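You operate a simulated robot arm through the tools that you are given. There is no shell and no other tool. Be economical: measure what you need, move in short steps, check, and stop when the job is done.

You run a simulated two-armed robot. Do the job below in one go: nothing can be reset, and whatever is moved stays where it is left.

TASK
Wipe up the spill on the table with the dishcloth and put it back.

It is judged by the outcome, as a careful person would: the job done as asked, and still so three seconds after it is handed in. It fails if anything else is knocked over, pushed out of place, dropped, spilled or broken.

THE ROBOT
Two 6-joint arms with two-finger grippers on one trunk, on a base that drives. Base frame: it is fixed to the floor where the robot stands at the start and does not move with it; the origin is under the middle of the robot, x ahead of it, y to its left, z up; the surface under the hand at the start is at about z = 750. Units: mm, rad, N and s.
The left shoulder is at the start at [30, 178, 888], the right one opposite. With the tool pointing down near the work surface each hand reaches from about 380 to 840 mm from the robot's upright axis, wherever it stands, measured 20 degrees to its own side. Payload 2.54 kg a hand.
Tool frame (each hand has its own): the origin (TCP) lies between the finger pads and is the grasp point; the fingertips stand 30 mm ahead of it; z points along the fingers, y is the line along which they close. The gripper opens to 116 mm. The gripper's body begins 95 mm behind the TCP.
Orientation is told as [roll, pitch, yaw] about the base's x, y, z axes, in that order, counted from this pose: with the fingers straight down and closing along the base's y, the tool's x points along the base's -x, its y along +y and its z along -z.

THE INTERFACE
- The arms move only by the tool play_rows. It takes "left_increments", "right_increments" or both (then of equal length, played together; a hand with none holds still); each is a list of rows, each a list of 6 numbers: the shift along the tool's x, y, z in units of 40 mm (1.0 is 40 mm), then the turn, a rotation vector about the tool's x, y, z in units of 6 degrees (1.0 is 6 degrees). In form: [[tx, ty, tz, rx, ry, rz], ...]. A call has 1 to 12 rows; each row shifts and turns the commanded pose from where the row before left it, along the tool's axes as they then stand. "left_fingers" and "right_fingers" are, for a hand that has rows, the finger opening in mm, from 0 to 116, set as the call begins (left out, the last holds). A call with a number of a shift or a turn outside -1 to 1 is refused whole. Rows are played at 5 a second. More than 50 mm and 0.15 rad between two rows, or a gripper value outside its range, and nothing of the call is played. A pose out of reach is approached as far as the arm can. The call stops where the force on the tool passes 40 N (or 10 N more than at its start, if that is more) or the arm is blocked; 0.2 s more then pass. Each finger travels about 153 mm/s and halts on what it meets, pressing with about 35 N; the grip force reading is that of the motor and also rises with nothing between the fingers. The clock runs only during rows and for 0.2 s after the last one: add rows that do not move to give the fingers time. The reply holds the time, the measured pose of the TCP, the force on the tool along the base axes, the opening and the grip force, in the units named above and with some noise, with the torque about the TCP (base axes, N m) and any sound that the robot's microphone picked up.
- Cameras (640 x 400 px; columns grow to the right, rows downward): "scene" is now at [24.3, -48.7, 1610.5]; the picture's right is [-0.53, -0.85, 0.00], its down [-0.71, 0.45, -0.54] and it looks along [0.46, -0.29, -0.84] (base axes); focal length 275 px, centre (320, 200). "left" rides on the left gripper at [69, 15, -122] in its tool frame; the picture's right is [-0.21, 0.98, 0.00], its down [-0.83, -0.18, -0.53] and it looks along [-0.52, -0.11, 0.85] (tool axes); focal length 251 px, centre (320, 200). "right" rides on the right gripper at [69, -15, -122] in its tool frame; the picture's right is [0.21, 0.98, 0.00], its down [-0.83, 0.18, -0.53] and it looks along [-0.52, 0.11, 0.85] (tool axes); focal length 251 px, centre (320, 200). There is no depth. A picture from a camera that has moved, and an enlarged one, comes with that camera's place and axes in the base frame and with its lens. The place of the scene camera against the robot may be out by one fixed shift of up to 25 mm in any direction.
- grab_frame(camera): a new picture of that camera. The clock stands still meanwhile.
- lift_body(by): slides the trunk up (or, below 0, down) by that many mm; the arms and the scene camera ride with it, the base frame stays. It gives what a move gives, with no picture.
- roll_base(legs): drives the robot by 1 to 6 legs, each [ahead, left, turn to the left] in mm, mm and rad, along the robot's own axes; the way and the turn of a leg run together, so that a leg with both is an arc; at most 1500 mm and 3.142 rad a leg. The arms and the cameras ride along, it lands a little off, and it stops where it bumps. It gives what a move gives.
- aim_head(pan, tilt): turns the head with the scene camera to pan (to the left, within 2.496 rad either way) and tilt (down, from -0.506 to 1.204), counted from straight ahead of the robot. It gives what a move gives.
- close_up(camera, box): a new picture of the part [left, top, right, bottom] of that camera's present view, enlarged. The clock stands still meanwhile.
- job_done(): hands the job in; it is judged then, once.

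Go step by step. Nothing tells you exact positions but the pictures and the camera data: compare them with the known pose of the tool, close in by small moves and look again before you grip or let go. The budget is 120 turns and 100 pictures, counting those below and the enlarged ones. Unless the task says otherwise, let go and move clear before handing in, and close with one line.

The tools are called after ">>>" by a JSON object that holds its "name" and its "arguments". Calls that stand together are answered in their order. play_rows: Moves the arms, as the interface text tells. Its arguments: {"type":"object","properties":{"left_increments":{"type":"array","items":{"type":"array","items":{"type":"number"}}},"left_fingers":{"type":"number"},"right_increments":{"type":"array","items":{"type":"array","items":{"type":"number"}}},"right_fingers":{"type":"number"}},"required":[]} The other tools are called the same way: lift_body (by) slides the trunk up or down; roll_base (legs) drives the base; aim_head (pan, tilt) turns the head that bears the scene camera; grab_frame (camera) takes a picture; close_up (camera, box) takes an enlarged picture of a part of a camera's view; job_done () hands the job in.

At the start:

```text
clock: 0.0
left_ee_pos: [588.0, -5.3, 1002.4]
left_tcp_rot: [0.0, 0.0, 0.0]
left_wrist_force: [-0.5, -0.3, -0.2]
left_ft_torque: [0.01, -0.01, 0.02]
left_finger_gap: 116.0
left_grip_force: 0.1
right_ee_pos: [335.0, -320.1, 1023.8]
right_tcp_rot: [0.001, -0.001, 0.0]
right_wrist_force: [0.3, 0.9, -0.7]
right_ft_torque: [-0.01, -0.01, 0.04]
right_finger_gap: 116.2
right_grip_force: 0.0
trunk travel left (down, up): [-100.0, 440.0]
robot x, y, heading: [2.7, -0.6, 0.002]
head pan, tilt: [-0.56, 0.997]
```

scene: 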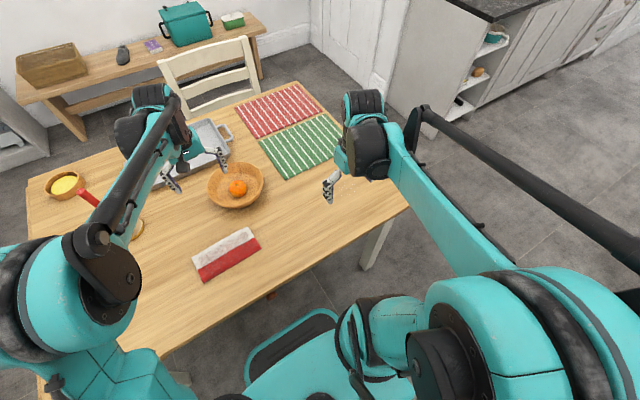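
right: 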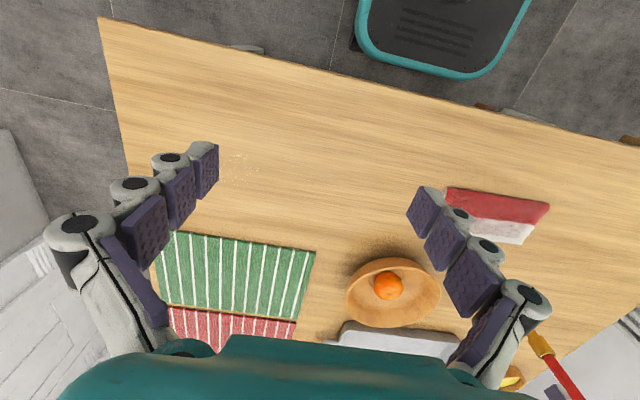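
left: 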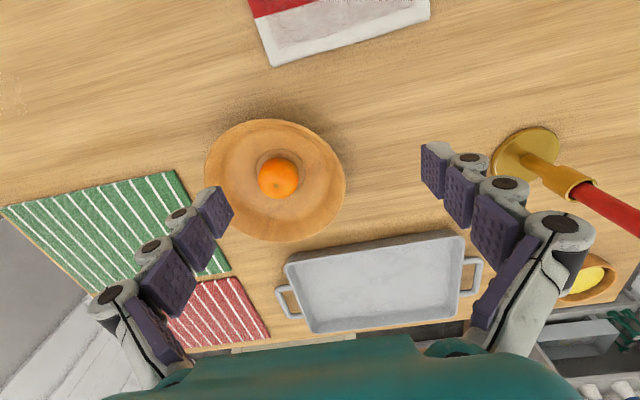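

I see a table with a bowl, tray, mats, a red-and-white cloth-like item and something yellow. I need closer views to identify the spill and the cloth.

>>> {"name": "close_up", "arguments": {"camera": "scene", "box": [160, 160, 420, 320]}}

>>> {"name": "close_up", "arguments": {"camera": "right", "box": [180, 80, 380, 240]}}

>>> {"name": "close_up", "arguments": {"camera": "scene", "box": [0, 0, 260, 260]}}

>>> {"name": "close_up", "arguments": {"camera": "right", "box": [400, 150, 640, 300]}}

```text
2.46 times, centred on (290, 240) of scene
camera zoom: at [24.3, -48.7, 1610.5], right [-0.53, -0.85, 0.0], down [-0.71, 0.45, -0.54], along [0.46, -0.29, -0.84], focal length 676 px, centre (394, 102)
```

zoom: 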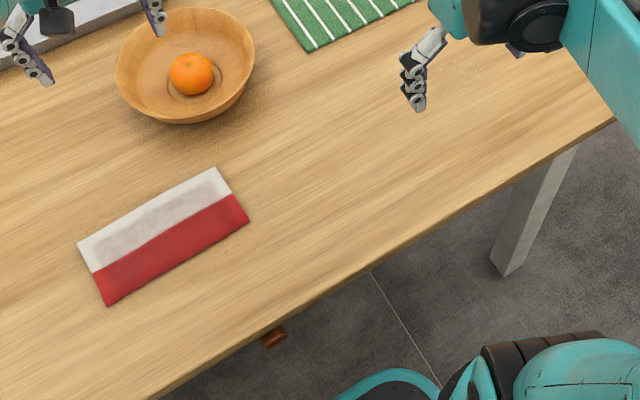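

```text
2.50 times, centred on (280, 160) of right
camera zoom: at [266.2, -335.4, 1145.5], right [-0.21, 0.98, 0.0], down [0.83, 0.18, 0.53], along [0.52, 0.11, -0.85], focal length 629 px, centre (420, 300)
```

zoom: 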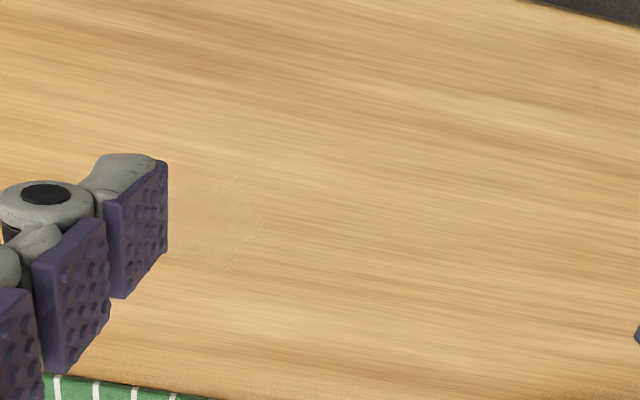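

```text
1.54 times, centred on (130, 130) of scene
camera zoom: at [24.3, -48.7, 1610.5], right [-0.53, -0.85, 0.0], down [-0.71, 0.45, -0.54], along [0.46, -0.29, -0.84], focal length 423 px, centre (612, 308)
```

zoom: 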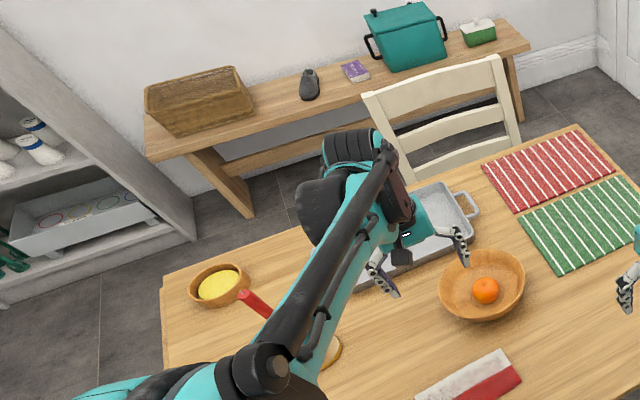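

```text
2.67 times, centred on (520, 225) of right
camera zoom: at [266.2, -335.4, 1145.5], right [-0.21, 0.98, 0.0], down [0.83, 0.18, 0.53], along [0.52, 0.11, -0.85], focal length 670 px, centre (-213, 133)
```

zoom: 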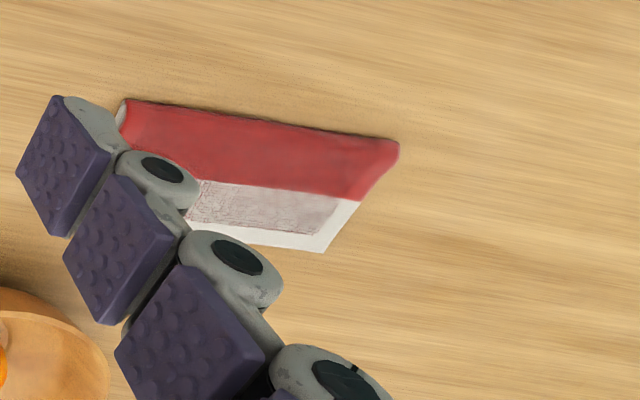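

The red-and-white folded piece is presumably the cloth, near (473, 50). A faint clear spill seems to lie near (478, -435). I'll move both hands to look at each one from above.

>>> {"name": "play_rows", "arguments": {"left_increments": [[0.9, 0.3, 0, 0, 0, 0], [0.9, 0.3, 0, 0, 0, 0], [0.9, 0.3, 0, 0, 0, 0], [0.9, 0.3, 0, 0, 0, 0], [0.9, 0.3, 0, 0, 0, 0]], "right_increments": [[0, -0.6, 0, 0, 0, 0], [0, -0.6, 0, 0, 0, 0], [0, -0.6, 0, 0, 0, 0], [0, -0.6, 0, 0, 0, 0], [0, -0.6, 0, 0, 0, 0]]}}

>>> {"name": "grab_frame", "arguments": {"camera": "left"}}

>>> {"name": "grab_frame", "arguments": {"camera": "right"}}

>>> {"name": "grab_frame", "arguments": {"camera": "scene"}}

```text
clock: 1.2
left_ee_pos: [405.6, 54.9, 1003.1]
left_tcp_rot: [0.0, 0.001, 0.001]
left_wrist_force: [-0.4, 1.0, -0.2]
left_ft_torque: [0.0, -0.02, 0.0]
left_finger_gap: 115.8
left_grip_force: 0.1
right_ee_pos: [334.7, -441.0, 1024.2]
right_tcp_rot: [0.0, -0.001, 0.001]
right_wrist_force: [-0.4, 0.3, 0.5]
right_ft_torque: [0.0, -0.05, 0.03]
right_finger_gap: 115.9
right_grip_force: 0.0
trunk travel left (down, up): [-100.0, 440.0]
robot x, y, heading: [-0.7, -0.2, -0.001]
head pan, tilt: [-0.56, 0.997]
```

```text
92 pictures are left
camera left: at [337.9, 68.7, 1122.9], right [0.21, 0.98, 0.0], down [0.83, -0.18, 0.53], along [0.52, -0.11, -0.85], focal length 251 px, centre (320, 200)
```

left: 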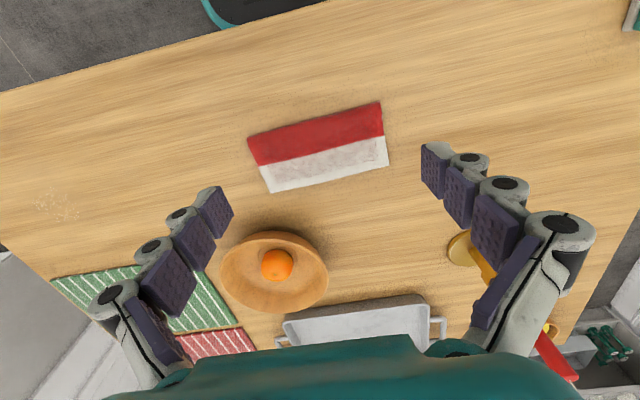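

```text
91 pictures are left
camera right: at [264.7, -456.0, 1145.7], right [-0.21, 0.98, 0.0], down [0.83, 0.18, 0.53], along [0.52, 0.11, -0.85], focal length 251 px, centre (320, 200)
```

right: 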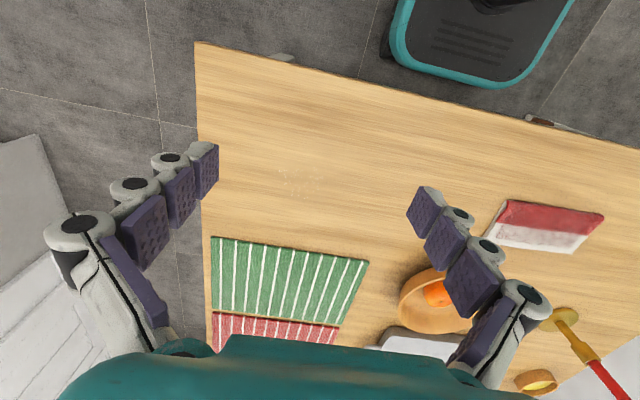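

```text
90 pictures are left
camera scene: at [22.8, -48.8, 1610.6], right [-0.53, -0.85, 0.0], down [-0.71, 0.45, -0.54], along [0.46, -0.29, -0.84], focal length 275 px, centre (320, 200)
```

scene: 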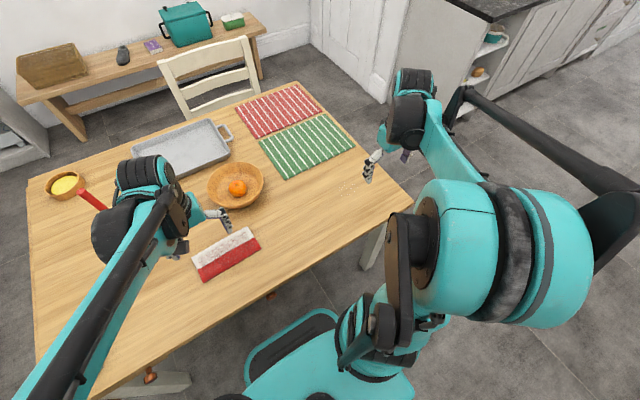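

>>> {"name": "close_up", "arguments": {"camera": "left", "box": [220, 80, 420, 205]}}

>>> {"name": "close_up", "arguments": {"camera": "right", "box": [220, 120, 380, 220]}}

>>> {"name": "close_up", "arguments": {"camera": "scene", "box": [300, 140, 420, 215]}}

>>> {"name": "close_up", "arguments": {"camera": "left", "box": [0, 150, 160, 250]}}

```text
3.20 times, centred on (320, 142) of left
camera zoom: at [337.9, 68.7, 1122.9], right [0.21, 0.98, 0.0], down [0.83, -0.18, 0.53], along [0.52, -0.11, -0.85], focal length 805 px, centre (320, 384)
```

zoom: 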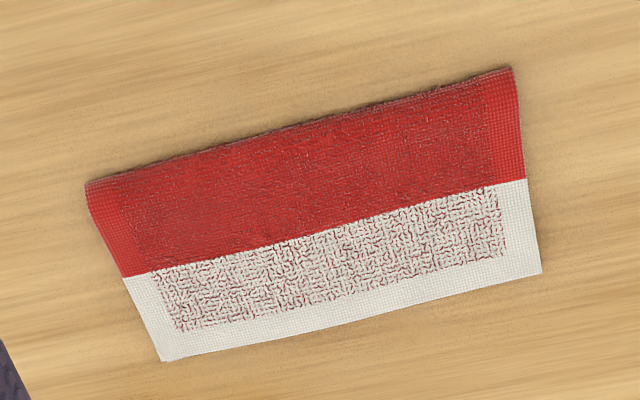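

```text
4.00 times, centred on (300, 170) of right
camera zoom: at [264.7, -456.0, 1145.7], right [-0.21, 0.98, 0.0], down [0.83, 0.18, 0.53], along [0.52, 0.11, -0.85], focal length 1006 px, centre (400, 320)
```

zoom: 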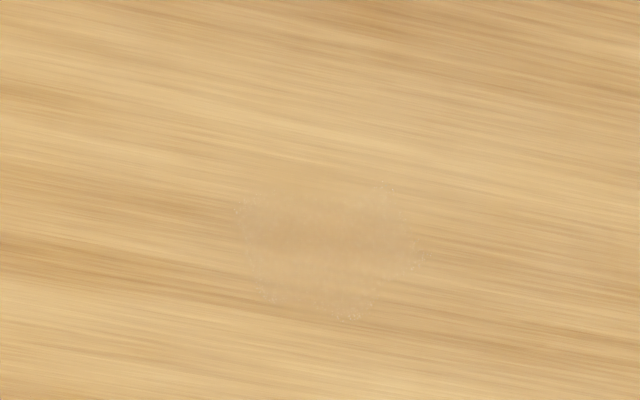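

```text
5.33 times, centred on (360, 178) of scene
camera zoom: at [22.8, -48.8, 1610.6], right [-0.53, -0.85, 0.0], down [-0.71, 0.45, -0.54], along [0.46, -0.29, -0.84], focal length 1465 px, centre (107, 320)
```

zoom: 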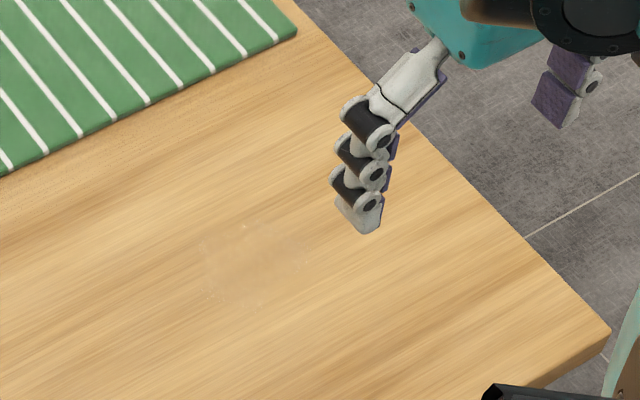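

```text
4.00 times, centred on (80, 200) of left
camera zoom: at [337.9, 68.7, 1122.9], right [0.21, 0.98, 0.0], down [0.83, -0.18, 0.53], along [0.52, -0.11, -0.85], focal length 1006 px, centre (1280, 200)
```

zoom: 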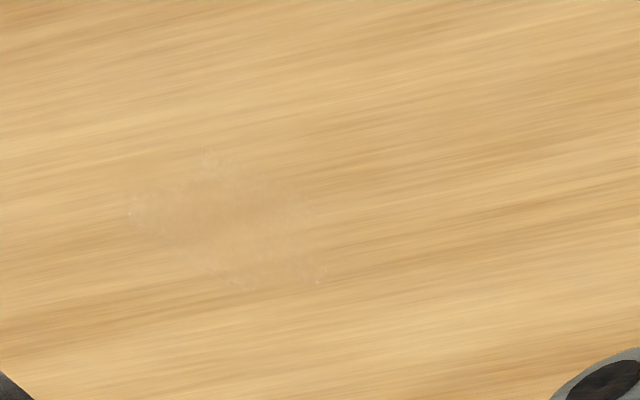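

The cloth is flat, about 100 × 200 mm, centred near (478, 40) with its long side along y. The spill is a faint clear patch about 90 mm across at (478, -441). I'll use the right arm for the whole job, so I'm moving the left arm aside and bringing the right hand over the cloth.

>>> {"name": "play_rows", "arguments": {"left_increments": [[0, 0.6, 0, 0, 0, 0], [0, 0.6, 0, 0, 0, 0], [0, 0.6, 0, 0, 0, 0], [0, 0.6, 0, 0, 0, 0], [0, 0.6, 0, 0, 0, 0], [0, 0.6, 0, 0, 0, 0], [0, 0.6, 0, 0, 0, 0], [0, 0.6, 0, 0, 0, 0], [0, 0.6, 0, 0, 0, 0], [0, 0.6, 0, 0, 0, 0], [0, 0.6, 0, 0, 0, 0], [0, 0.6, 0, 0, 0, 0]], "right_increments": [[-0.3, 1, 0, 0, 0, 0], [-0.3, 1, 0, 0, 0, 0], [-0.3, 1, 0, 0, 0, 0], [-0.3, 1, 0, 0, 0, 0], [-0.3, 1, 0, 0, 0, 0], [-0.3, 1, 0, 0, 0, 0], [-0.3, 1, 0, 0, 0, 0], [-0.3, 1, 0, 0, 0, 0], [-0.3, 1, 0, 0, 0, 0], [-0.3, 1, 0, 0, 0, 0], [-0.3, 1, 0, 0, 0, 0], [-0.3, 1, 0, 0, 0, 0]]}}

>>> {"name": "play_rows", "arguments": {"right_increments": [[0, 0, 0, 0, 0, -1], [0, 0, 0, 0, 0, -1], [0, 0, 0, 0, 0, -1], [0, 0, 0, 0, 0, -1], [0, 0, 0, 0, 0, -1], [0, 0, 0, 0, 0, -1], [0, 0, 0, 0, 0, -1], [0, 0, 0, 0, 0, -1]]}}

>>> {"name": "play_rows", "arguments": {"right_increments": [[0, 0, 0, 0, 0, -1], [0, 0, 0, 0, 0, -1], [0, 0, 0, 0, 0, -1], [0, 0, 0, 0, 0, -1], [0, 0, 0, 0, 0, -1], [0, 0, 0, 0, 0, -1], [0, 0, 0, 0, 0, -1], [0, 0, 0, 0, 0, 0]]}}

>>> {"name": "grab_frame", "arguments": {"camera": "right"}}

```text
clock: 3.8
left_ee_pos: [407.5, 343.6, 1002.7]
left_tcp_rot: [-0.002, 0.001, 0.0]
left_wrist_force: [0.3, 0.5, 0.1]
left_ft_torque: [-0.04, -0.01, 0.02]
left_finger_gap: 116.1
left_grip_force: 0.1
right_ee_pos: [480.2, 42.4, 1024.8]
right_tcp_rot: [-0.001, 0.0, 0.0]
right_wrist_force: [0.3, 0.1, -0.3]
right_ft_torque: [-0.01, 0.04, 0.03]
right_finger_gap: 116.1
right_grip_force: 0.1
trunk travel left (down, up): [-100.0, 440.0]
robot x, y, heading: [0.4, -1.0, 0.002]
head pan, tilt: [-0.56, 0.997]
```

```text
clock: 5.6
left_ee_pos: [406.6, 341.9, 1002.4]
left_tcp_rot: [0.0, 0.001, 0.002]
left_wrist_force: [-0.1, -0.5, 0.3]
left_ft_torque: [0.03, -0.02, -0.02]
left_finger_gap: 116.3
left_grip_force: 0.0
right_ee_pos: [478.6, 40.4, 1024.8]
right_tcp_rot: [0.001, -0.001, 0.838]
right_wrist_force: [-0.3, -0.1, 1.1]
right_ft_torque: [0.02, -0.02, -0.02]
right_finger_gap: 116.3
right_grip_force: 0.0
trunk travel left (down, up): [-100.0, 440.0]
robot x, y, heading: [-0.3, -0.0, 0.001]
head pan, tilt: [-0.56, 0.997]
```

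```text
clock: 7.4
left_ee_pos: [407.2, 342.9, 1003.6]
left_tcp_rot: [0.0, -0.001, -0.001]
left_wrist_force: [0.0, -0.6, -0.4]
left_ft_torque: [0.03, 0.01, 0.0]
left_finger_gap: 115.7
left_grip_force: 0.1
right_ee_pos: [478.8, 39.8, 1024.5]
right_tcp_rot: [-0.001, -0.001, 1.572]
right_wrist_force: [-0.8, -0.7, 0.2]
right_ft_torque: [0.0, 0.02, -0.03]
right_finger_gap: 116.0
right_grip_force: 0.1
trunk travel left (down, up): [-100.0, 440.0]
robot x, y, heading: [3.0, 1.6, -0.003]
head pan, tilt: [-0.56, 0.997]
```

```text
85 pictures are left
camera right: at [494.4, -28.9, 1145.6], right [-0.98, -0.22, 0.0], down [-0.18, 0.83, 0.53], along [-0.12, 0.52, -0.85], focal length 251 px, centre (320, 200)
```

right: 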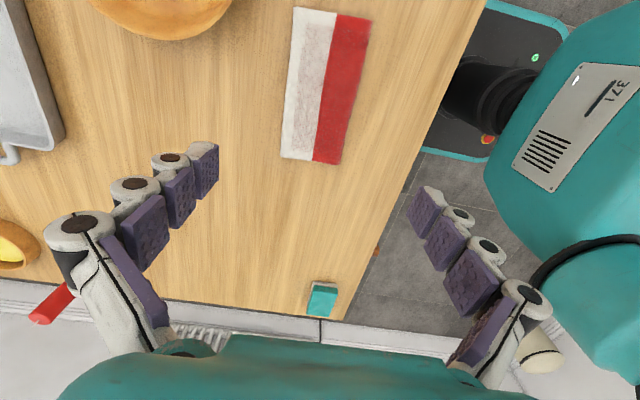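

The cloth lies under the hand, running along y. I'll turn a touch to match its slant, come down part way and look again.

>>> {"name": "play_rows", "arguments": {"right_increments": [[0, 0, 0.8, 0, 0, -0.5], [0, 0, 0.8, 0, 0, 0], [0, 0, 0.8, 0, 0, 0], [0, 0, 0.8, 0, 0, 0], [0, 0, 0.8, 0, 0, 0], [0, 0, 0, 0, 0, 0]], "right_fingers": 116}}

>>> {"name": "grab_frame", "arguments": {"camera": "right"}}

>>> {"name": "close_up", "arguments": {"camera": "scene", "box": [140, 180, 340, 305]}}

>>> {"name": "grab_frame", "arguments": {"camera": "left"}}

```text
clock: 8.8
left_ee_pos: [408.0, 342.9, 1003.2]
left_tcp_rot: [0.0, 0.001, 0.0]
left_wrist_force: [-0.6, -1.3, 0.9]
left_ft_torque: [-0.03, 0.0, -0.01]
left_finger_gap: 115.9
left_grip_force: 0.0
right_ee_pos: [478.6, 39.9, 864.5]
right_tcp_rot: [0.001, 0.0, 1.623]
right_wrist_force: [-0.1, 0.5, 0.4]
right_ft_torque: [0.0, -0.02, -0.01]
right_finger_gap: 116.0
right_grip_force: 0.1
trunk travel left (down, up): [-100.0, 440.0]
robot x, y, heading: [-2.1, 0.9, -0.002]
head pan, tilt: [-0.56, 0.997]
```

```text
84 pictures are left
camera right: at [497.8, -28.9, 986.0], right [-0.96, -0.27, 0.0], down [-0.22, 0.82, 0.53], along [-0.14, 0.51, -0.85], focal length 251 px, centre (320, 200)
```

right: 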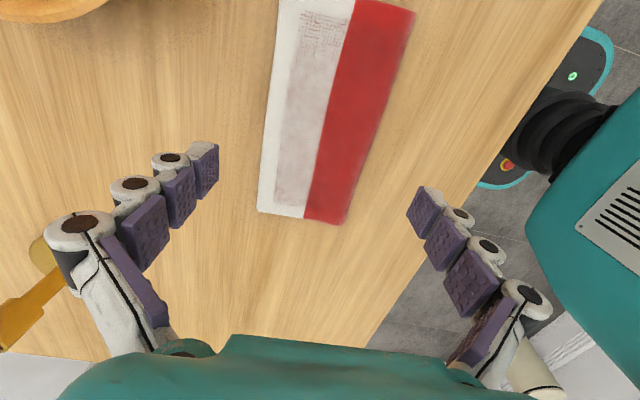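

```text
3.20 times, centred on (240, 242) of scene
camera zoom: at [23.9, -48.6, 1610.6], right [-0.53, -0.85, 0.0], down [-0.71, 0.45, -0.54], along [0.46, -0.29, -0.84], focal length 879 px, centre (576, 64)
```

zoom: 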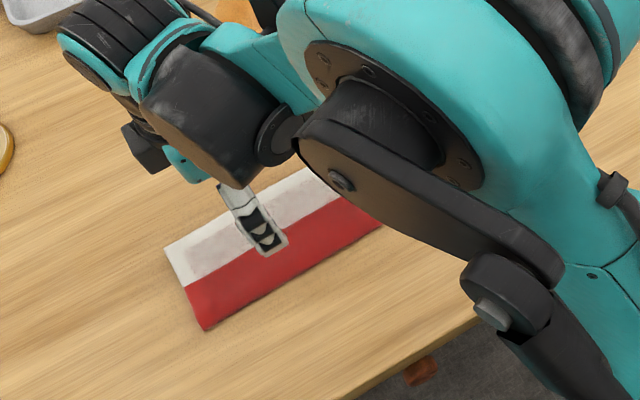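

```text
82 pictures are left
camera left: at [339.1, 356.6, 1124.2], right [0.21, 0.98, 0.0], down [0.83, -0.18, 0.53], along [0.52, -0.11, -0.85], focal length 251 px, centre (320, 200)
```

left: 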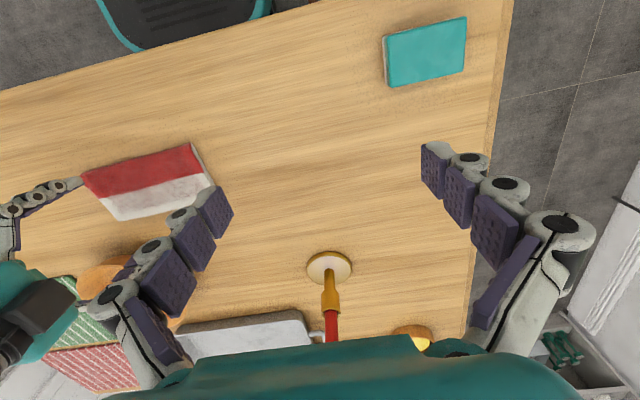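

There is also a teal flat item on the table. I'll check what it is before choosing the cloth.

>>> {"name": "close_up", "arguments": {"camera": "left", "box": [360, 0, 488, 100]}}

>>> {"name": "close_up", "arguments": {"camera": "left", "box": [60, 130, 240, 240]}}

>>> {"name": "close_up", "arguments": {"camera": "right", "box": [240, 140, 440, 260]}}

```text
4.00 times, centred on (424, 50) of left
camera zoom: at [339.1, 356.6, 1124.2], right [0.21, 0.98, 0.0], down [0.83, -0.18, 0.53], along [0.52, -0.11, -0.85], focal length 1006 px, centre (-96, 800)
```

zoom: 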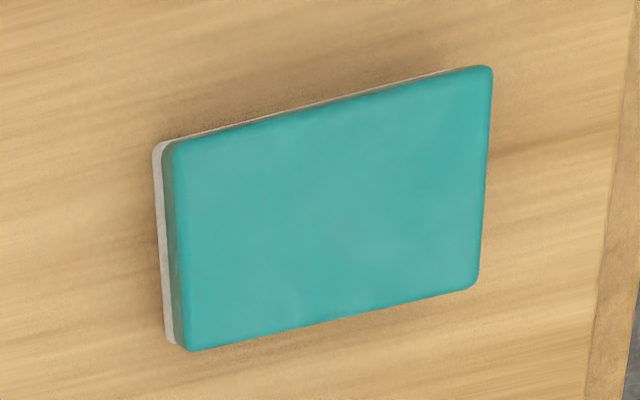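

```text
3.56 times, centred on (150, 185) of left
camera zoom: at [339.1, 356.6, 1124.2], right [0.21, 0.98, 0.0], down [0.83, -0.18, 0.53], along [0.52, -0.11, -0.85], focal length 894 px, centre (924, 253)
```

zoom: 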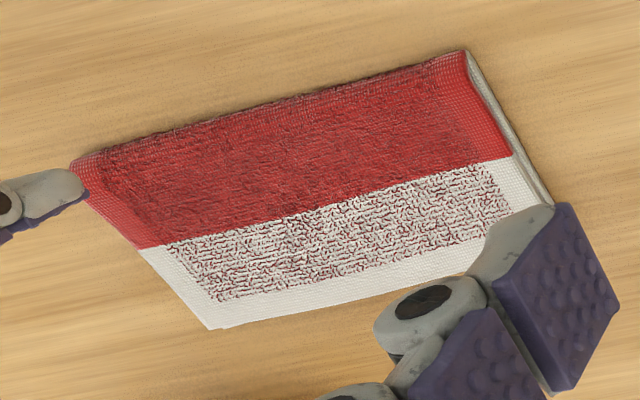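

```text
3.20 times, centred on (340, 200) of right
camera zoom: at [497.8, -28.9, 986.0], right [-0.96, -0.27, 0.0], down [-0.22, 0.82, 0.53], along [-0.14, 0.51, -0.85], focal length 805 px, centre (256, 200)
```

zoom: 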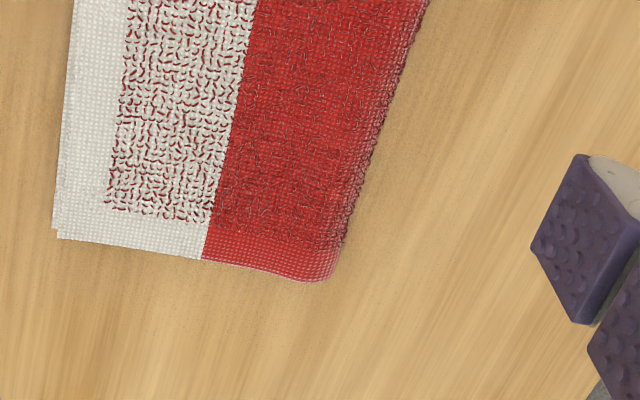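

The teal item is a sponge-like block, so the folded red-and-white cloth is the dishcloth, with edges at about x 428 and 527. I'll go down with the fingers either side of it.

>>> {"name": "play_rows", "arguments": {"right_increments": [[0, 0, 0.7, 0, 0, 0], [0, 0, 0.7, 0, 0, 0], [0, 0, 0.4, 0, 0, 0], [0, 0, 0.2, 0, 0, 0], [0, 0, 0, 0, 0, 0]]}}

>>> {"name": "grab_frame", "arguments": {"camera": "right"}}

>>> {"name": "close_up", "arguments": {"camera": "left", "box": [0, 130, 240, 280]}}

```text
clock: 10.0
left_ee_pos: [406.8, 343.1, 1004.1]
left_tcp_rot: [0.0, 0.0, 0.001]
left_wrist_force: [-0.5, 0.7, 0.3]
left_ft_torque: [0.03, 0.02, -0.01]
left_finger_gap: 116.2
left_grip_force: 0.0
right_ee_pos: [478.7, 40.0, 784.0]
right_tcp_rot: [0.0, 0.0, 1.624]
right_wrist_force: [0.5, -0.2, 0.0]
right_ft_torque: [0.04, 0.01, 0.01]
right_finger_gap: 116.1
right_grip_force: 0.1
trunk travel left (down, up): [-100.0, 440.0]
robot x, y, heading: [-1.7, -2.6, 0.0]
head pan, tilt: [-0.56, 0.997]
```

```text
78 pictures are left
camera right: at [498.0, -28.1, 905.9], right [-0.96, -0.27, 0.0], down [-0.22, 0.82, 0.53], along [-0.14, 0.51, -0.85], focal length 251 px, centre (320, 200)
```

right: 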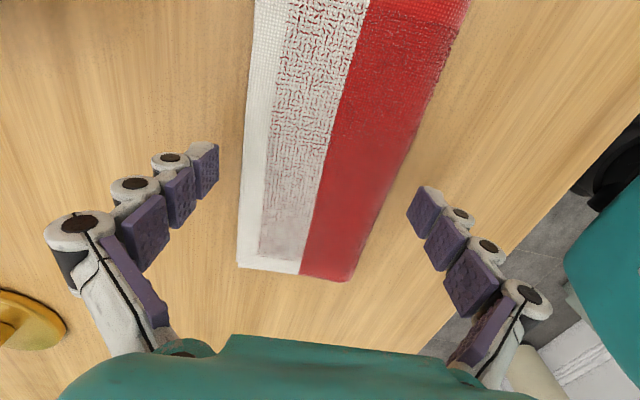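

```text
2.67 times, centred on (120, 205) of left
camera zoom: at [339.4, 356.7, 1124.1], right [0.21, 0.98, 0.0], down [0.83, -0.18, 0.53], along [0.52, -0.11, -0.85], focal length 670 px, centre (853, 187)
```

zoom: 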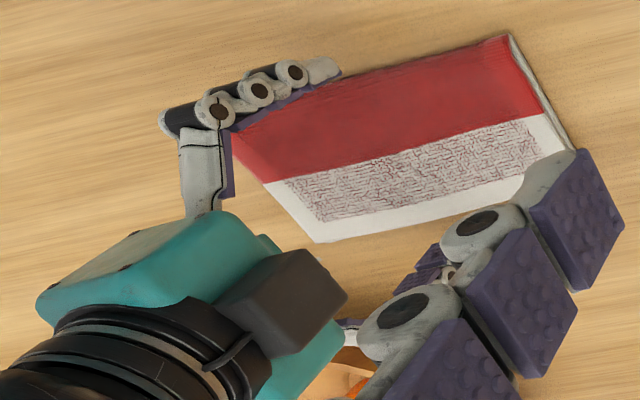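

The fingers straddle the cloth. I'll lower 2 mm more and close gently to see how it responds.

>>> {"name": "play_rows", "arguments": {"right_increments": [[0, 0, 0.06, 0, 0, 0], [0, 0, 0, 0, 0, 0], [0, 0, 0, 0, 0, 0]], "right_fingers": 85}}

>>> {"name": "grab_frame", "arguments": {"camera": "right"}}

>>> {"name": "close_up", "arguments": {"camera": "left", "box": [0, 130, 240, 280]}}

```text
clock: 10.8
left_ee_pos: [407.0, 343.3, 1003.5]
left_tcp_rot: [0.001, -0.001, -0.001]
left_wrist_force: [0.3, 0.8, -0.5]
left_ft_torque: [-0.04, 0.01, -0.03]
left_finger_gap: 116.2
left_grip_force: 0.0
right_ee_pos: [478.3, 39.1, 782.2]
right_tcp_rot: [0.0, 0.0, 1.623]
right_wrist_force: [0.0, -0.5, 0.3]
right_ft_torque: [0.01, 0.03, 0.02]
right_finger_gap: 85.2
right_grip_force: 0.3
trunk travel left (down, up): [-100.0, 440.0]
robot x, y, heading: [3.9, 0.8, -0.0]
head pan, tilt: [-0.56, 0.997]
```

```text
76 pictures are left
camera right: at [498.0, -28.3, 903.6], right [-0.96, -0.27, 0.0], down [-0.22, 0.82, 0.53], along [-0.14, 0.51, -0.85], focal length 251 px, centre (320, 200)
```

right: 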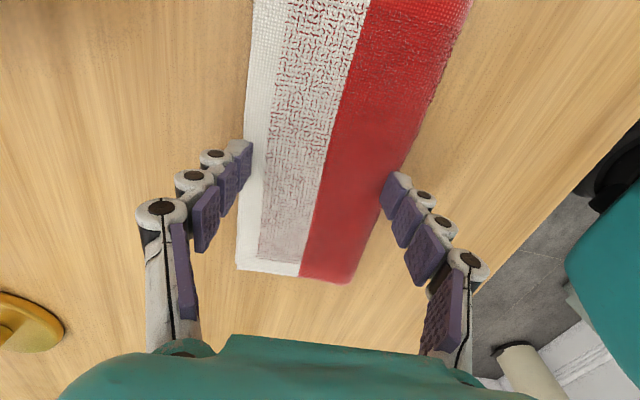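

```text
2.67 times, centred on (120, 205) of left
camera zoom: at [339.4, 356.7, 1124.1], right [0.21, 0.98, 0.0], down [0.83, -0.18, 0.53], along [0.52, -0.11, -0.85], focal length 670 px, centre (853, 187)
```

zoom: 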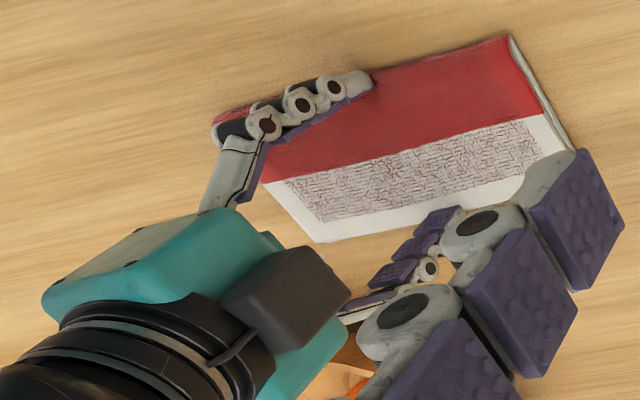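

The fingers closed without resistance, so the tips seem to be just above the cloth. I'll reopen and feel for the table height beside it.

>>> {"name": "play_rows", "arguments": {"right_increments": [[0, 0, 0, 0, 0, 0], [0, 0, 0, 0, 0, 0], [0, 0, 0.05, 0, 0, 0], [0, 0, 0.05, 0, 0, 0], [0, 0, 0.05, 0, 0, 0], [0, 0, 0, 0, 0, 0]], "right_fingers": 116}}

>>> {"name": "grab_frame", "arguments": {"camera": "right"}}

```text
clock: 12.2
left_ee_pos: [407.9, 343.2, 1003.6]
left_tcp_rot: [0.0, -0.001, -0.001]
left_wrist_force: [-0.7, 0.2, 0.4]
left_ft_torque: [-0.01, 0.03, 0.03]
left_finger_gap: 116.2
left_grip_force: 0.1
right_ee_pos: [479.3, 39.6, 776.4]
right_tcp_rot: [-0.001, 0.0, 1.622]
right_wrist_force: [-0.3, -0.2, 0.1]
right_ft_torque: [0.02, 0.0, 0.06]
right_finger_gap: 115.9
right_grip_force: 0.1
trunk travel left (down, up): [-100.0, 440.0]
robot x, y, heading: [-0.5, 3.1, 0.005]
head pan, tilt: [-0.56, 0.997]
```

```text
74 pictures are left
camera right: at [498.0, -28.2, 897.7], right [-0.96, -0.27, 0.0], down [-0.22, 0.82, 0.53], along [-0.14, 0.51, -0.85], focal length 251 px, centre (320, 200)
```

right: 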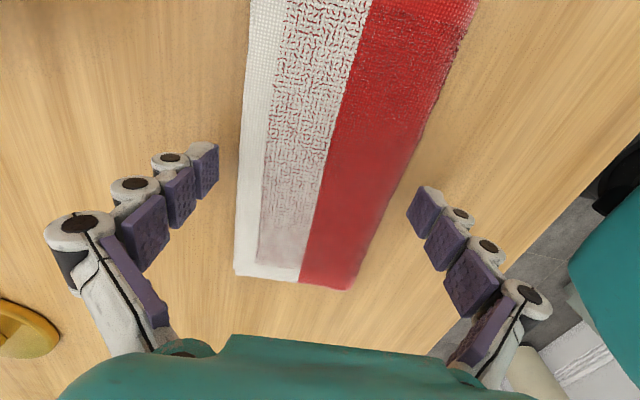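

No contact yet at TCP 776. I'll keep going down in 2 mm steps.

>>> {"name": "play_rows", "arguments": {"right_increments": [[0, 0, 0.05, 0, 0, 0], [0, 0, 0.05, 0, 0, 0], [0, 0, 0.05, 0, 0, 0], [0, 0, 0, 0, 0, 0]]}}

```text
clock: 13.2
left_ee_pos: [406.7, 342.4, 1002.6]
left_tcp_rot: [0.0, 0.0, 0.0]
left_wrist_force: [0.4, -0.9, 0.2]
left_ft_torque: [-0.03, -0.01, 0.0]
left_finger_gap: 116.1
left_grip_force: 0.1
right_ee_pos: [479.6, 40.0, 768.7]
right_tcp_rot: [0.0, 0.0, 1.624]
right_wrist_force: [-0.7, -0.3, 0.8]
right_ft_torque: [-0.01, 0.0, -0.01]
right_finger_gap: 115.8
right_grip_force: 0.1
trunk travel left (down, up): [-100.0, 440.0]
robot x, y, heading: [-0.4, 1.5, 0.002]
head pan, tilt: [-0.56, 0.997]
```

>>> {"name": "play_rows", "arguments": {"right_increments": [[0, 0, 0.05, 0, 0, 0], [0, 0, 0, 0, 0, 0], [0, 0, 0.05, 0, 0, 0], [0, 0, 0, 0, 0, 0]]}}

>>> {"name": "grab_frame", "arguments": {"camera": "right"}}

>>> {"name": "close_up", "arguments": {"camera": "left", "box": [0, 130, 240, 280]}}

```text
clock: 14.2
left_ee_pos: [406.1, 342.0, 1002.6]
left_tcp_rot: [0.0, 0.0, 0.001]
left_wrist_force: [-0.3, -0.8, 0.4]
left_ft_torque: [0.0, 0.01, -0.04]
left_finger_gap: 116.4
left_grip_force: 0.1
right_ee_pos: [479.9, 39.8, 765.0]
right_tcp_rot: [0.0, 0.0, 1.624]
right_wrist_force: [-0.6, 0.2, -0.2]
right_ft_torque: [-0.03, 0.01, -0.02]
right_finger_gap: 115.9
right_grip_force: 0.0
trunk travel left (down, up): [-100.0, 440.0]
robot x, y, heading: [-3.9, -0.3, -0.001]
head pan, tilt: [-0.56, 0.997]
```

```text
73 pictures are left
camera right: at [498.2, -28.4, 887.3], right [-0.96, -0.27, 0.0], down [-0.22, 0.82, 0.53], along [-0.14, 0.51, -0.85], focal length 251 px, centre (320, 200)
```

right: 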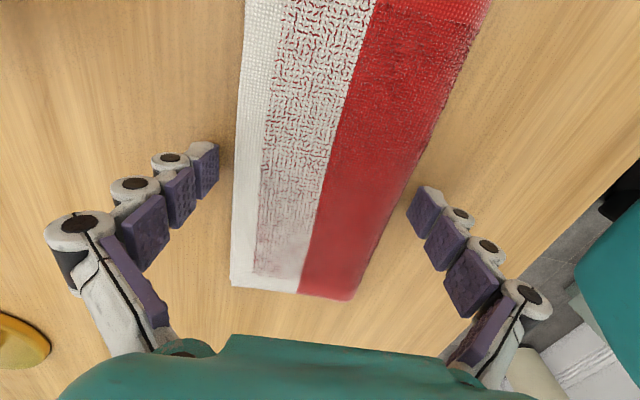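

```text
2.67 times, centred on (120, 205) of left
camera zoom: at [339.4, 356.7, 1124.1], right [0.21, 0.98, 0.0], down [0.83, -0.18, 0.53], along [0.52, -0.11, -0.85], focal length 670 px, centre (853, 187)
```

zoom: 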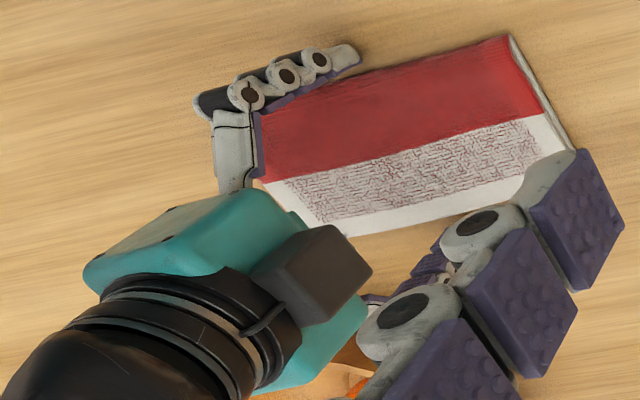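

>>> {"name": "close_up", "arguments": {"camera": "right", "box": [140, 120, 460, 320]}}

>>> {"name": "play_rows", "arguments": {"right_increments": [[0, 0, 0.05, 0, 0, 0], [0, 0, 0, 0, 0, 0], [0, 0, 0.05, 0, 0, 0], [0, 0, 0, 0, 0, 0]]}}

```text
2.00 times, centred on (300, 220) of right
camera zoom: at [498.2, -28.4, 887.3], right [-0.96, -0.27, 0.0], down [-0.22, 0.82, 0.53], along [-0.14, 0.51, -0.85], focal length 503 px, centre (360, 160)
```

zoom: 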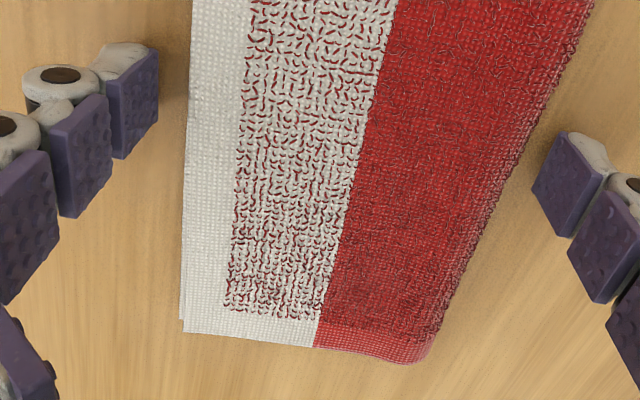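

```text
clock: 15.2
left_ee_pos: [408.1, 343.1, 1003.2]
left_tcp_rot: [0.001, -0.001, 0.0]
left_wrist_force: [1.1, -0.5, 0.2]
left_ft_torque: [-0.01, -0.02, 0.0]
left_finger_gap: 116.2
left_grip_force: 0.0
right_ee_pos: [479.9, 40.5, 762.2]
right_tcp_rot: [0.0, 0.0, 1.622]
right_wrist_force: [-1.0, 0.0, -0.9]
right_ft_torque: [-0.02, 0.01, 0.01]
right_finger_gap: 115.9
right_grip_force: 0.0
trunk travel left (down, up): [-100.0, 440.0]
robot x, y, heading: [-3.5, 1.2, -0.002]
head pan, tilt: [-0.56, 0.997]
```

Still no contact, so I'll keep probing downward.

>>> {"name": "play_rows", "arguments": {"right_increments": [[0, 0, 0.05, 0, 0, 0], [0, 0, 0, 0, 0, 0], [0, 0, 0.05, 0, 0, 0], [0, 0, 0, 0, 0, 0]]}}

>>> {"name": "play_rows", "arguments": {"right_increments": [[0, 0, 0.05, 0, 0, 0], [0, 0, 0, 0, 0, 0], [0, 0, 0.05, 0, 0, 0], [0, 0, 0, 0, 0, 0]]}}

>>> {"name": "close_up", "arguments": {"camera": "right", "box": [140, 120, 460, 320]}}

```text
clock: 16.3
left_ee_pos: [404.9, 342.5, 1004.5]
left_tcp_rot: [-0.001, -0.002, -0.001]
left_wrist_force: [-0.2, 0.7, 0.7]
left_ft_torque: [-0.01, -0.01, 0.03]
left_finger_gap: 115.8
left_grip_force: 0.0
right_ee_pos: [478.4, 38.9, 760.5]
right_tcp_rot: [-0.001, 0.0, 1.623]
right_wrist_force: [-0.3, -0.3, 27.7]
right_ft_torque: [-0.01, 0.3, -0.14]
right_finger_gap: 116.3
right_grip_force: 0.2
trunk travel left (down, up): [-100.0, 440.0]
robot x, y, heading: [-2.0, -2.9, 0.0]
head pan, tilt: [-0.56, 0.997]
stopped in row 4 (right hand): the force on the tool passed its limit at 41 N (the readings are from after the stop); the commanded pose is now the measured one
```

```text
clock: 16.6
left_ee_pos: [406.8, 340.9, 1002.6]
left_tcp_rot: [0.001, -0.001, 0.001]
left_wrist_force: [0.1, -0.2, 0.1]
left_ft_torque: [0.01, 0.0, 0.0]
left_finger_gap: 115.8
left_grip_force: 0.1
right_ee_pos: [477.8, 41.1, 759.2]
right_tcp_rot: [-0.001, 0.001, 1.623]
right_wrist_force: [-2.1, -0.6, 28.9]
right_ft_torque: [0.01, 0.41, -0.07]
right_finger_gap: 116.5
right_grip_force: 0.3
trunk travel left (down, up): [-100.0, 440.0]
robot x, y, heading: [-5.6, 1.8, 0.003]
head pan, tilt: [-0.56, 0.997]
stopped in row 1 (right hand): the force on the tool passed its limit at 44 N (the readings are from after the stop); the commanded pose is now the measured one
```

```text
2.00 times, centred on (300, 220) of right
camera zoom: at [497.3, -28.5, 880.9], right [-0.96, -0.27, 0.0], down [-0.23, 0.82, 0.53], along [-0.14, 0.51, -0.85], focal length 503 px, centre (360, 160)
```

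zoom: 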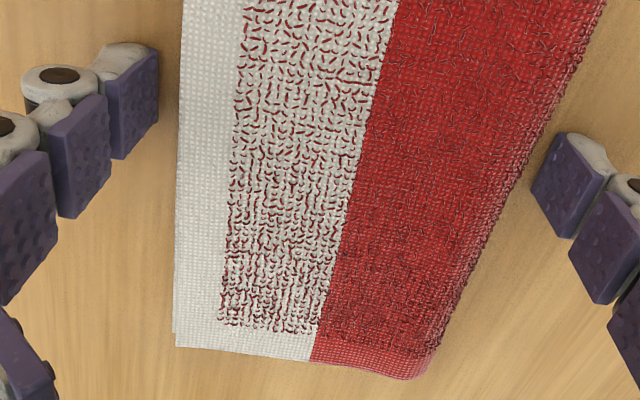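

The table is at z ≈ 730, with contact at TCP ≈ 760. I'll lift 2 mm clear and close on the cloth.

>>> {"name": "play_rows", "arguments": {"right_increments": [[0, 0, -0.06, 0, 0, 0], [0, 0, 0, 0, 0, 0]]}}

>>> {"name": "play_rows", "arguments": {"right_increments": [[0, 0, 0, 0, 0, 0], [0, 0, 0, 0, 0, 0], [0, 0, 0, 0, 0, 0]], "right_fingers": 85}}

>>> {"name": "grab_frame", "arguments": {"camera": "right"}}

>>> {"name": "close_up", "arguments": {"camera": "left", "box": [0, 130, 240, 280]}}

```text
clock: 17.2
left_ee_pos: [407.0, 342.3, 1002.5]
left_tcp_rot: [-0.001, -0.001, -0.001]
left_wrist_force: [1.5, -0.1, 0.7]
left_ft_torque: [-0.03, -0.02, 0.02]
left_finger_gap: 115.9
left_grip_force: 0.1
right_ee_pos: [481.3, 40.0, 761.6]
right_tcp_rot: [-0.002, -0.001, 1.624]
right_wrist_force: [0.1, 0.6, -0.1]
right_ft_torque: [-0.01, 0.02, 0.0]
right_finger_gap: 115.8
right_grip_force: 0.1
trunk travel left (down, up): [-100.0, 440.0]
robot x, y, heading: [0.3, 0.7, -0.001]
head pan, tilt: [-0.56, 0.997]
```

```text
clock: 17.6
left_ee_pos: [403.5, 341.7, 1006.0]
left_tcp_rot: [0.001, -0.005, 0.001]
left_wrist_force: [0.7, -0.2, 0.5]
left_ft_torque: [0.01, 0.0, 0.01]
left_finger_gap: 116.3
left_grip_force: 0.1
right_ee_pos: [475.0, 38.4, 767.6]
right_tcp_rot: [0.001, -0.001, 1.625]
right_wrist_force: [-8.6, -0.9, 73.6]
right_ft_torque: [-0.05, 1.08, 0.04]
right_finger_gap: 102.8
right_grip_force: 44.6
trunk travel left (down, up): [-100.0, 440.0]
robot x, y, heading: [2.7, -0.8, 0.001]
head pan, tilt: [-0.56, 0.997]
stopped in row 2 (right hand): the force on the tool passed its limit at 54 N (the readings are from after the stop); the commanded pose is now the measured one
```

```text
69 pictures are left
camera right: at [494.0, -28.8, 887.8], right [-0.96, -0.27, 0.0], down [-0.23, 0.82, 0.53], along [-0.14, 0.51, -0.85], focal length 251 px, centre (320, 200)
```

right: 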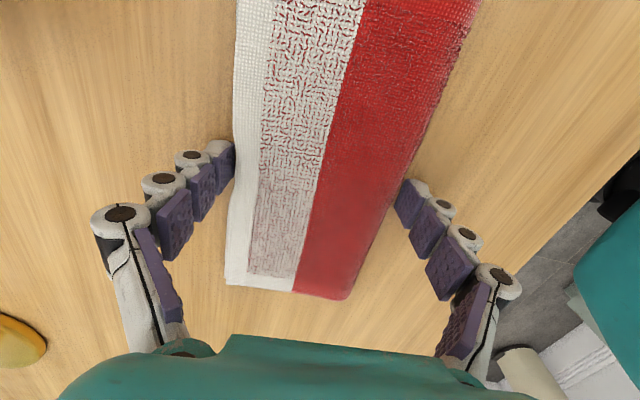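

```text
2.67 times, centred on (120, 205) of left
camera zoom: at [334.9, 356.4, 1126.6], right [0.21, 0.98, 0.0], down [0.82, -0.18, 0.54], along [0.53, -0.11, -0.84], focal length 670 px, centre (853, 187)
```

zoom: 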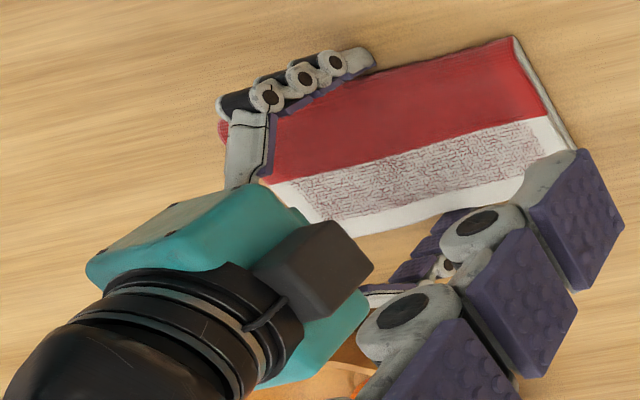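

The fingers met the cloth edge at 103 mm, and the tips wedged down against the table. I'll lift a few mm to relieve the force and look.

>>> {"name": "play_rows", "arguments": {"right_increments": [[0, 0, -0.05, 0, 0, 0], [0, 0, 0, 0, 0, 0]], "right_fingers": 100}}

>>> {"name": "close_up", "arguments": {"camera": "right", "box": [140, 120, 460, 320]}}

```text
clock: 18.2
left_ee_pos: [402.9, 342.0, 1005.3]
left_tcp_rot: [0.001, -0.005, 0.001]
left_wrist_force: [0.2, 0.4, -0.9]
left_ft_torque: [0.02, 0.0, 0.04]
left_finger_gap: 115.9
left_grip_force: 0.1
right_ee_pos: [475.8, 39.1, 767.2]
right_tcp_rot: [-0.002, 0.002, 1.624]
right_wrist_force: [-17.3, -1.5, 68.2]
right_ft_torque: [-0.09, 1.64, 0.39]
right_finger_gap: 102.9
right_grip_force: 45.2
trunk travel left (down, up): [-100.0, 440.0]
robot x, y, heading: [-0.5, 2.9, 0.002]
head pan, tilt: [-0.56, 0.997]
```

```text
2.00 times, centred on (300, 220) of right
camera zoom: at [493.9, -28.8, 888.0], right [-0.96, -0.27, 0.0], down [-0.23, 0.82, 0.53], along [-0.14, 0.51, -0.85], focal length 503 px, centre (360, 160)
```

zoom: 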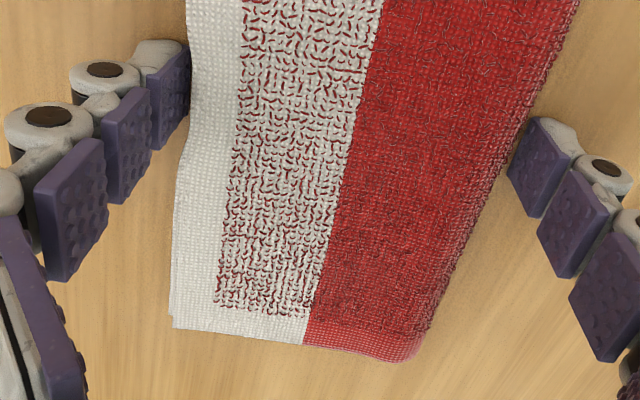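

The cloth is soft and bends when squeezed at its edges. I'll release it, rise, and look before trying another way.

>>> {"name": "play_rows", "arguments": {"right_increments": [[0, 0, 0, 0, 0, 0], [0, 0, -0.5, 0, 0, 0], [0, 0, -1, 0, 0, 0], [0, 0, -1, 0, 0, 0], [0, 0, 0, 0, 0, 0]], "right_fingers": 116}}

>>> {"name": "close_up", "arguments": {"camera": "right", "box": [200, 0, 480, 280]}}

>>> {"name": "close_up", "arguments": {"camera": "left", "box": [0, 130, 240, 280]}}

```text
clock: 19.4
left_ee_pos: [407.6, 342.5, 1002.0]
left_tcp_rot: [0.0, 0.002, -0.002]
left_wrist_force: [-0.1, 0.0, -1.0]
left_ft_torque: [-0.02, -0.03, 0.03]
left_finger_gap: 115.9
left_grip_force: 0.0
right_ee_pos: [478.5, 39.6, 863.6]
right_tcp_rot: [0.001, 0.0, 1.622]
right_wrist_force: [-0.3, -0.4, -0.3]
right_ft_torque: [-0.01, 0.02, -0.01]
right_finger_gap: 115.9
right_grip_force: 0.1
trunk travel left (down, up): [-100.0, 440.0]
robot x, y, heading: [1.5, -4.1, 0.0]
head pan, tilt: [-0.56, 0.997]
```

```text
1.43 times, centred on (340, 140) of right
camera zoom: at [498.9, -28.8, 984.9], right [-0.96, -0.27, 0.0], down [-0.22, 0.82, 0.53], along [-0.14, 0.51, -0.85], focal length 359 px, centre (291, 286)
```

zoom: 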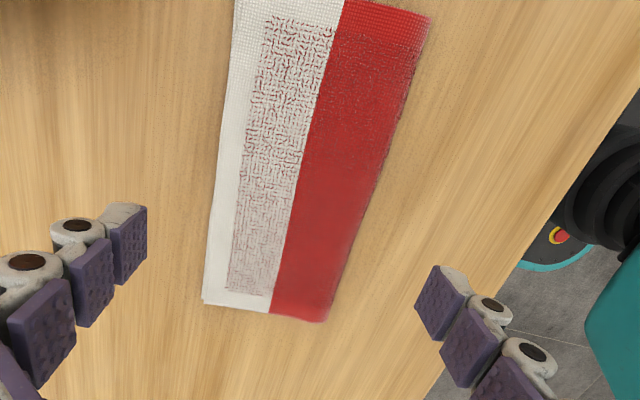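

```text
2.67 times, centred on (120, 205) of left
camera zoom: at [339.7, 356.9, 1123.9], right [0.21, 0.98, 0.0], down [0.83, -0.18, 0.53], along [0.52, -0.11, -0.85], focal length 670 px, centre (853, 187)
```

zoom: 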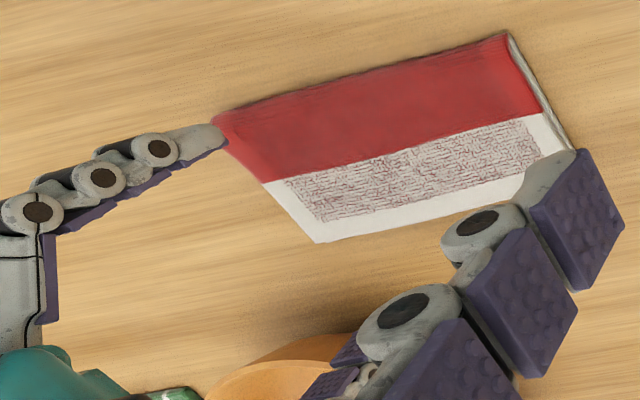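

The cloth sprang back to its shape and place. The readings show the tips swing down as the fingers close, so the table is at z ≈ 750 after all. I'll turn the hand so the fingers close along y and pinch a ridge in the middle of the cloth.

>>> {"name": "play_rows", "arguments": {"right_increments": [[0, 0, 0, 0, 0, 1], [0, 0, 0, 0, 0, 1], [0, 0, 0, 0, 0, 1], [0, 0, 0, 0, 0, 1], [0, 0, 0, 0, 0, 1], [0, 0, 0, 0, 0, 1], [0, 0, 0, 0, 0, 1], [0, 0, 0, 0, 0, 1]], "right_fingers": 60}}

>>> {"name": "play_rows", "arguments": {"right_increments": [[0, 0, 0.2, 0, 0, 1], [0, 0, 0.2, 0, 0, 1], [0, 0, 0.2, 0, 0, 1], [0, 0, 0.2, 0, 0, 1], [0, 0, 0.2, 0, 0, 1], [0, 0, 0.2, 0, 0, 1], [0, 0, 0.2, 0, 0, 1], [0, 0, 0.2, 0, 0, 0], [0, 0, 0, 0, 0, 0]]}}

>>> {"name": "grab_frame", "arguments": {"camera": "right"}}

>>> {"name": "grab_frame", "arguments": {"camera": "left"}}

```text
clock: 21.2
left_ee_pos: [407.4, 341.6, 1002.6]
left_tcp_rot: [0.002, 0.0, 0.0]
left_wrist_force: [0.6, -0.3, -0.4]
left_ft_torque: [-0.01, -0.02, -0.03]
left_finger_gap: 115.9
left_grip_force: 0.0
right_ee_pos: [479.6, 39.5, 864.7]
right_tcp_rot: [-0.001, 0.001, 0.784]
right_wrist_force: [0.0, 0.1, 0.1]
right_ft_torque: [0.03, 0.03, 0.02]
right_finger_gap: 59.8
right_grip_force: 0.1
trunk travel left (down, up): [-100.0, 440.0]
robot x, y, heading: [-0.9, -4.1, -0.007]
head pan, tilt: [-0.56, 0.997]
```

```text
clock: 23.2
left_ee_pos: [407.4, 343.3, 1003.1]
left_tcp_rot: [-0.001, -0.001, 0.0]
left_wrist_force: [0.0, -0.6, -1.5]
left_ft_torque: [-0.03, -0.01, -0.05]
left_finger_gap: 115.9
left_grip_force: 0.1
right_ee_pos: [479.3, 39.3, 800.2]
right_tcp_rot: [-0.001, 0.001, 0.053]
right_wrist_force: [-0.4, 0.4, -0.4]
right_ft_torque: [-0.04, 0.0, -0.01]
right_finger_gap: 60.1
right_grip_force: 0.1
trunk travel left (down, up): [-100.0, 440.0]
robot x, y, heading: [0.2, 2.3, 0.0]
head pan, tilt: [-0.56, 0.997]
```

```text
64 pictures are left
camera right: at [411.1, 20.8, 921.2], right [-0.27, 0.96, 0.0], down [0.82, 0.22, 0.53], along [0.51, 0.14, -0.85], focal length 251 px, centre (320, 200)
```

right: 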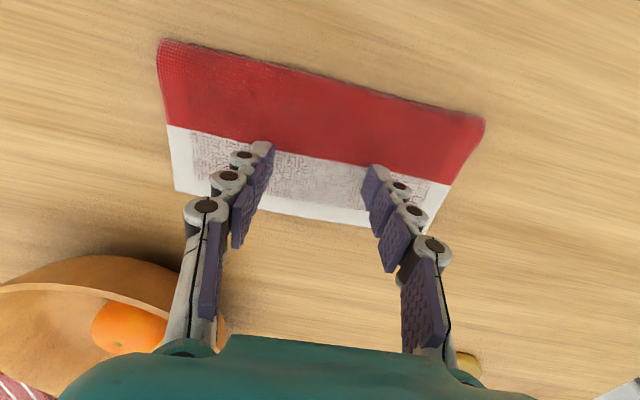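

```text
63 pictures are left
camera left: at [339.5, 356.8, 1124.0], right [0.21, 0.98, 0.0], down [0.83, -0.18, 0.53], along [0.52, -0.11, -0.85], focal length 251 px, centre (320, 200)
```

left: 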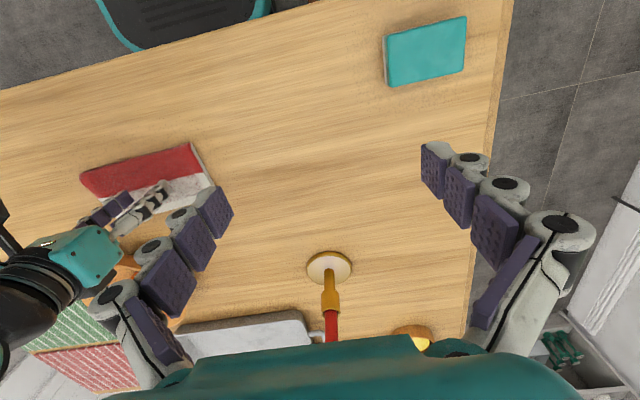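

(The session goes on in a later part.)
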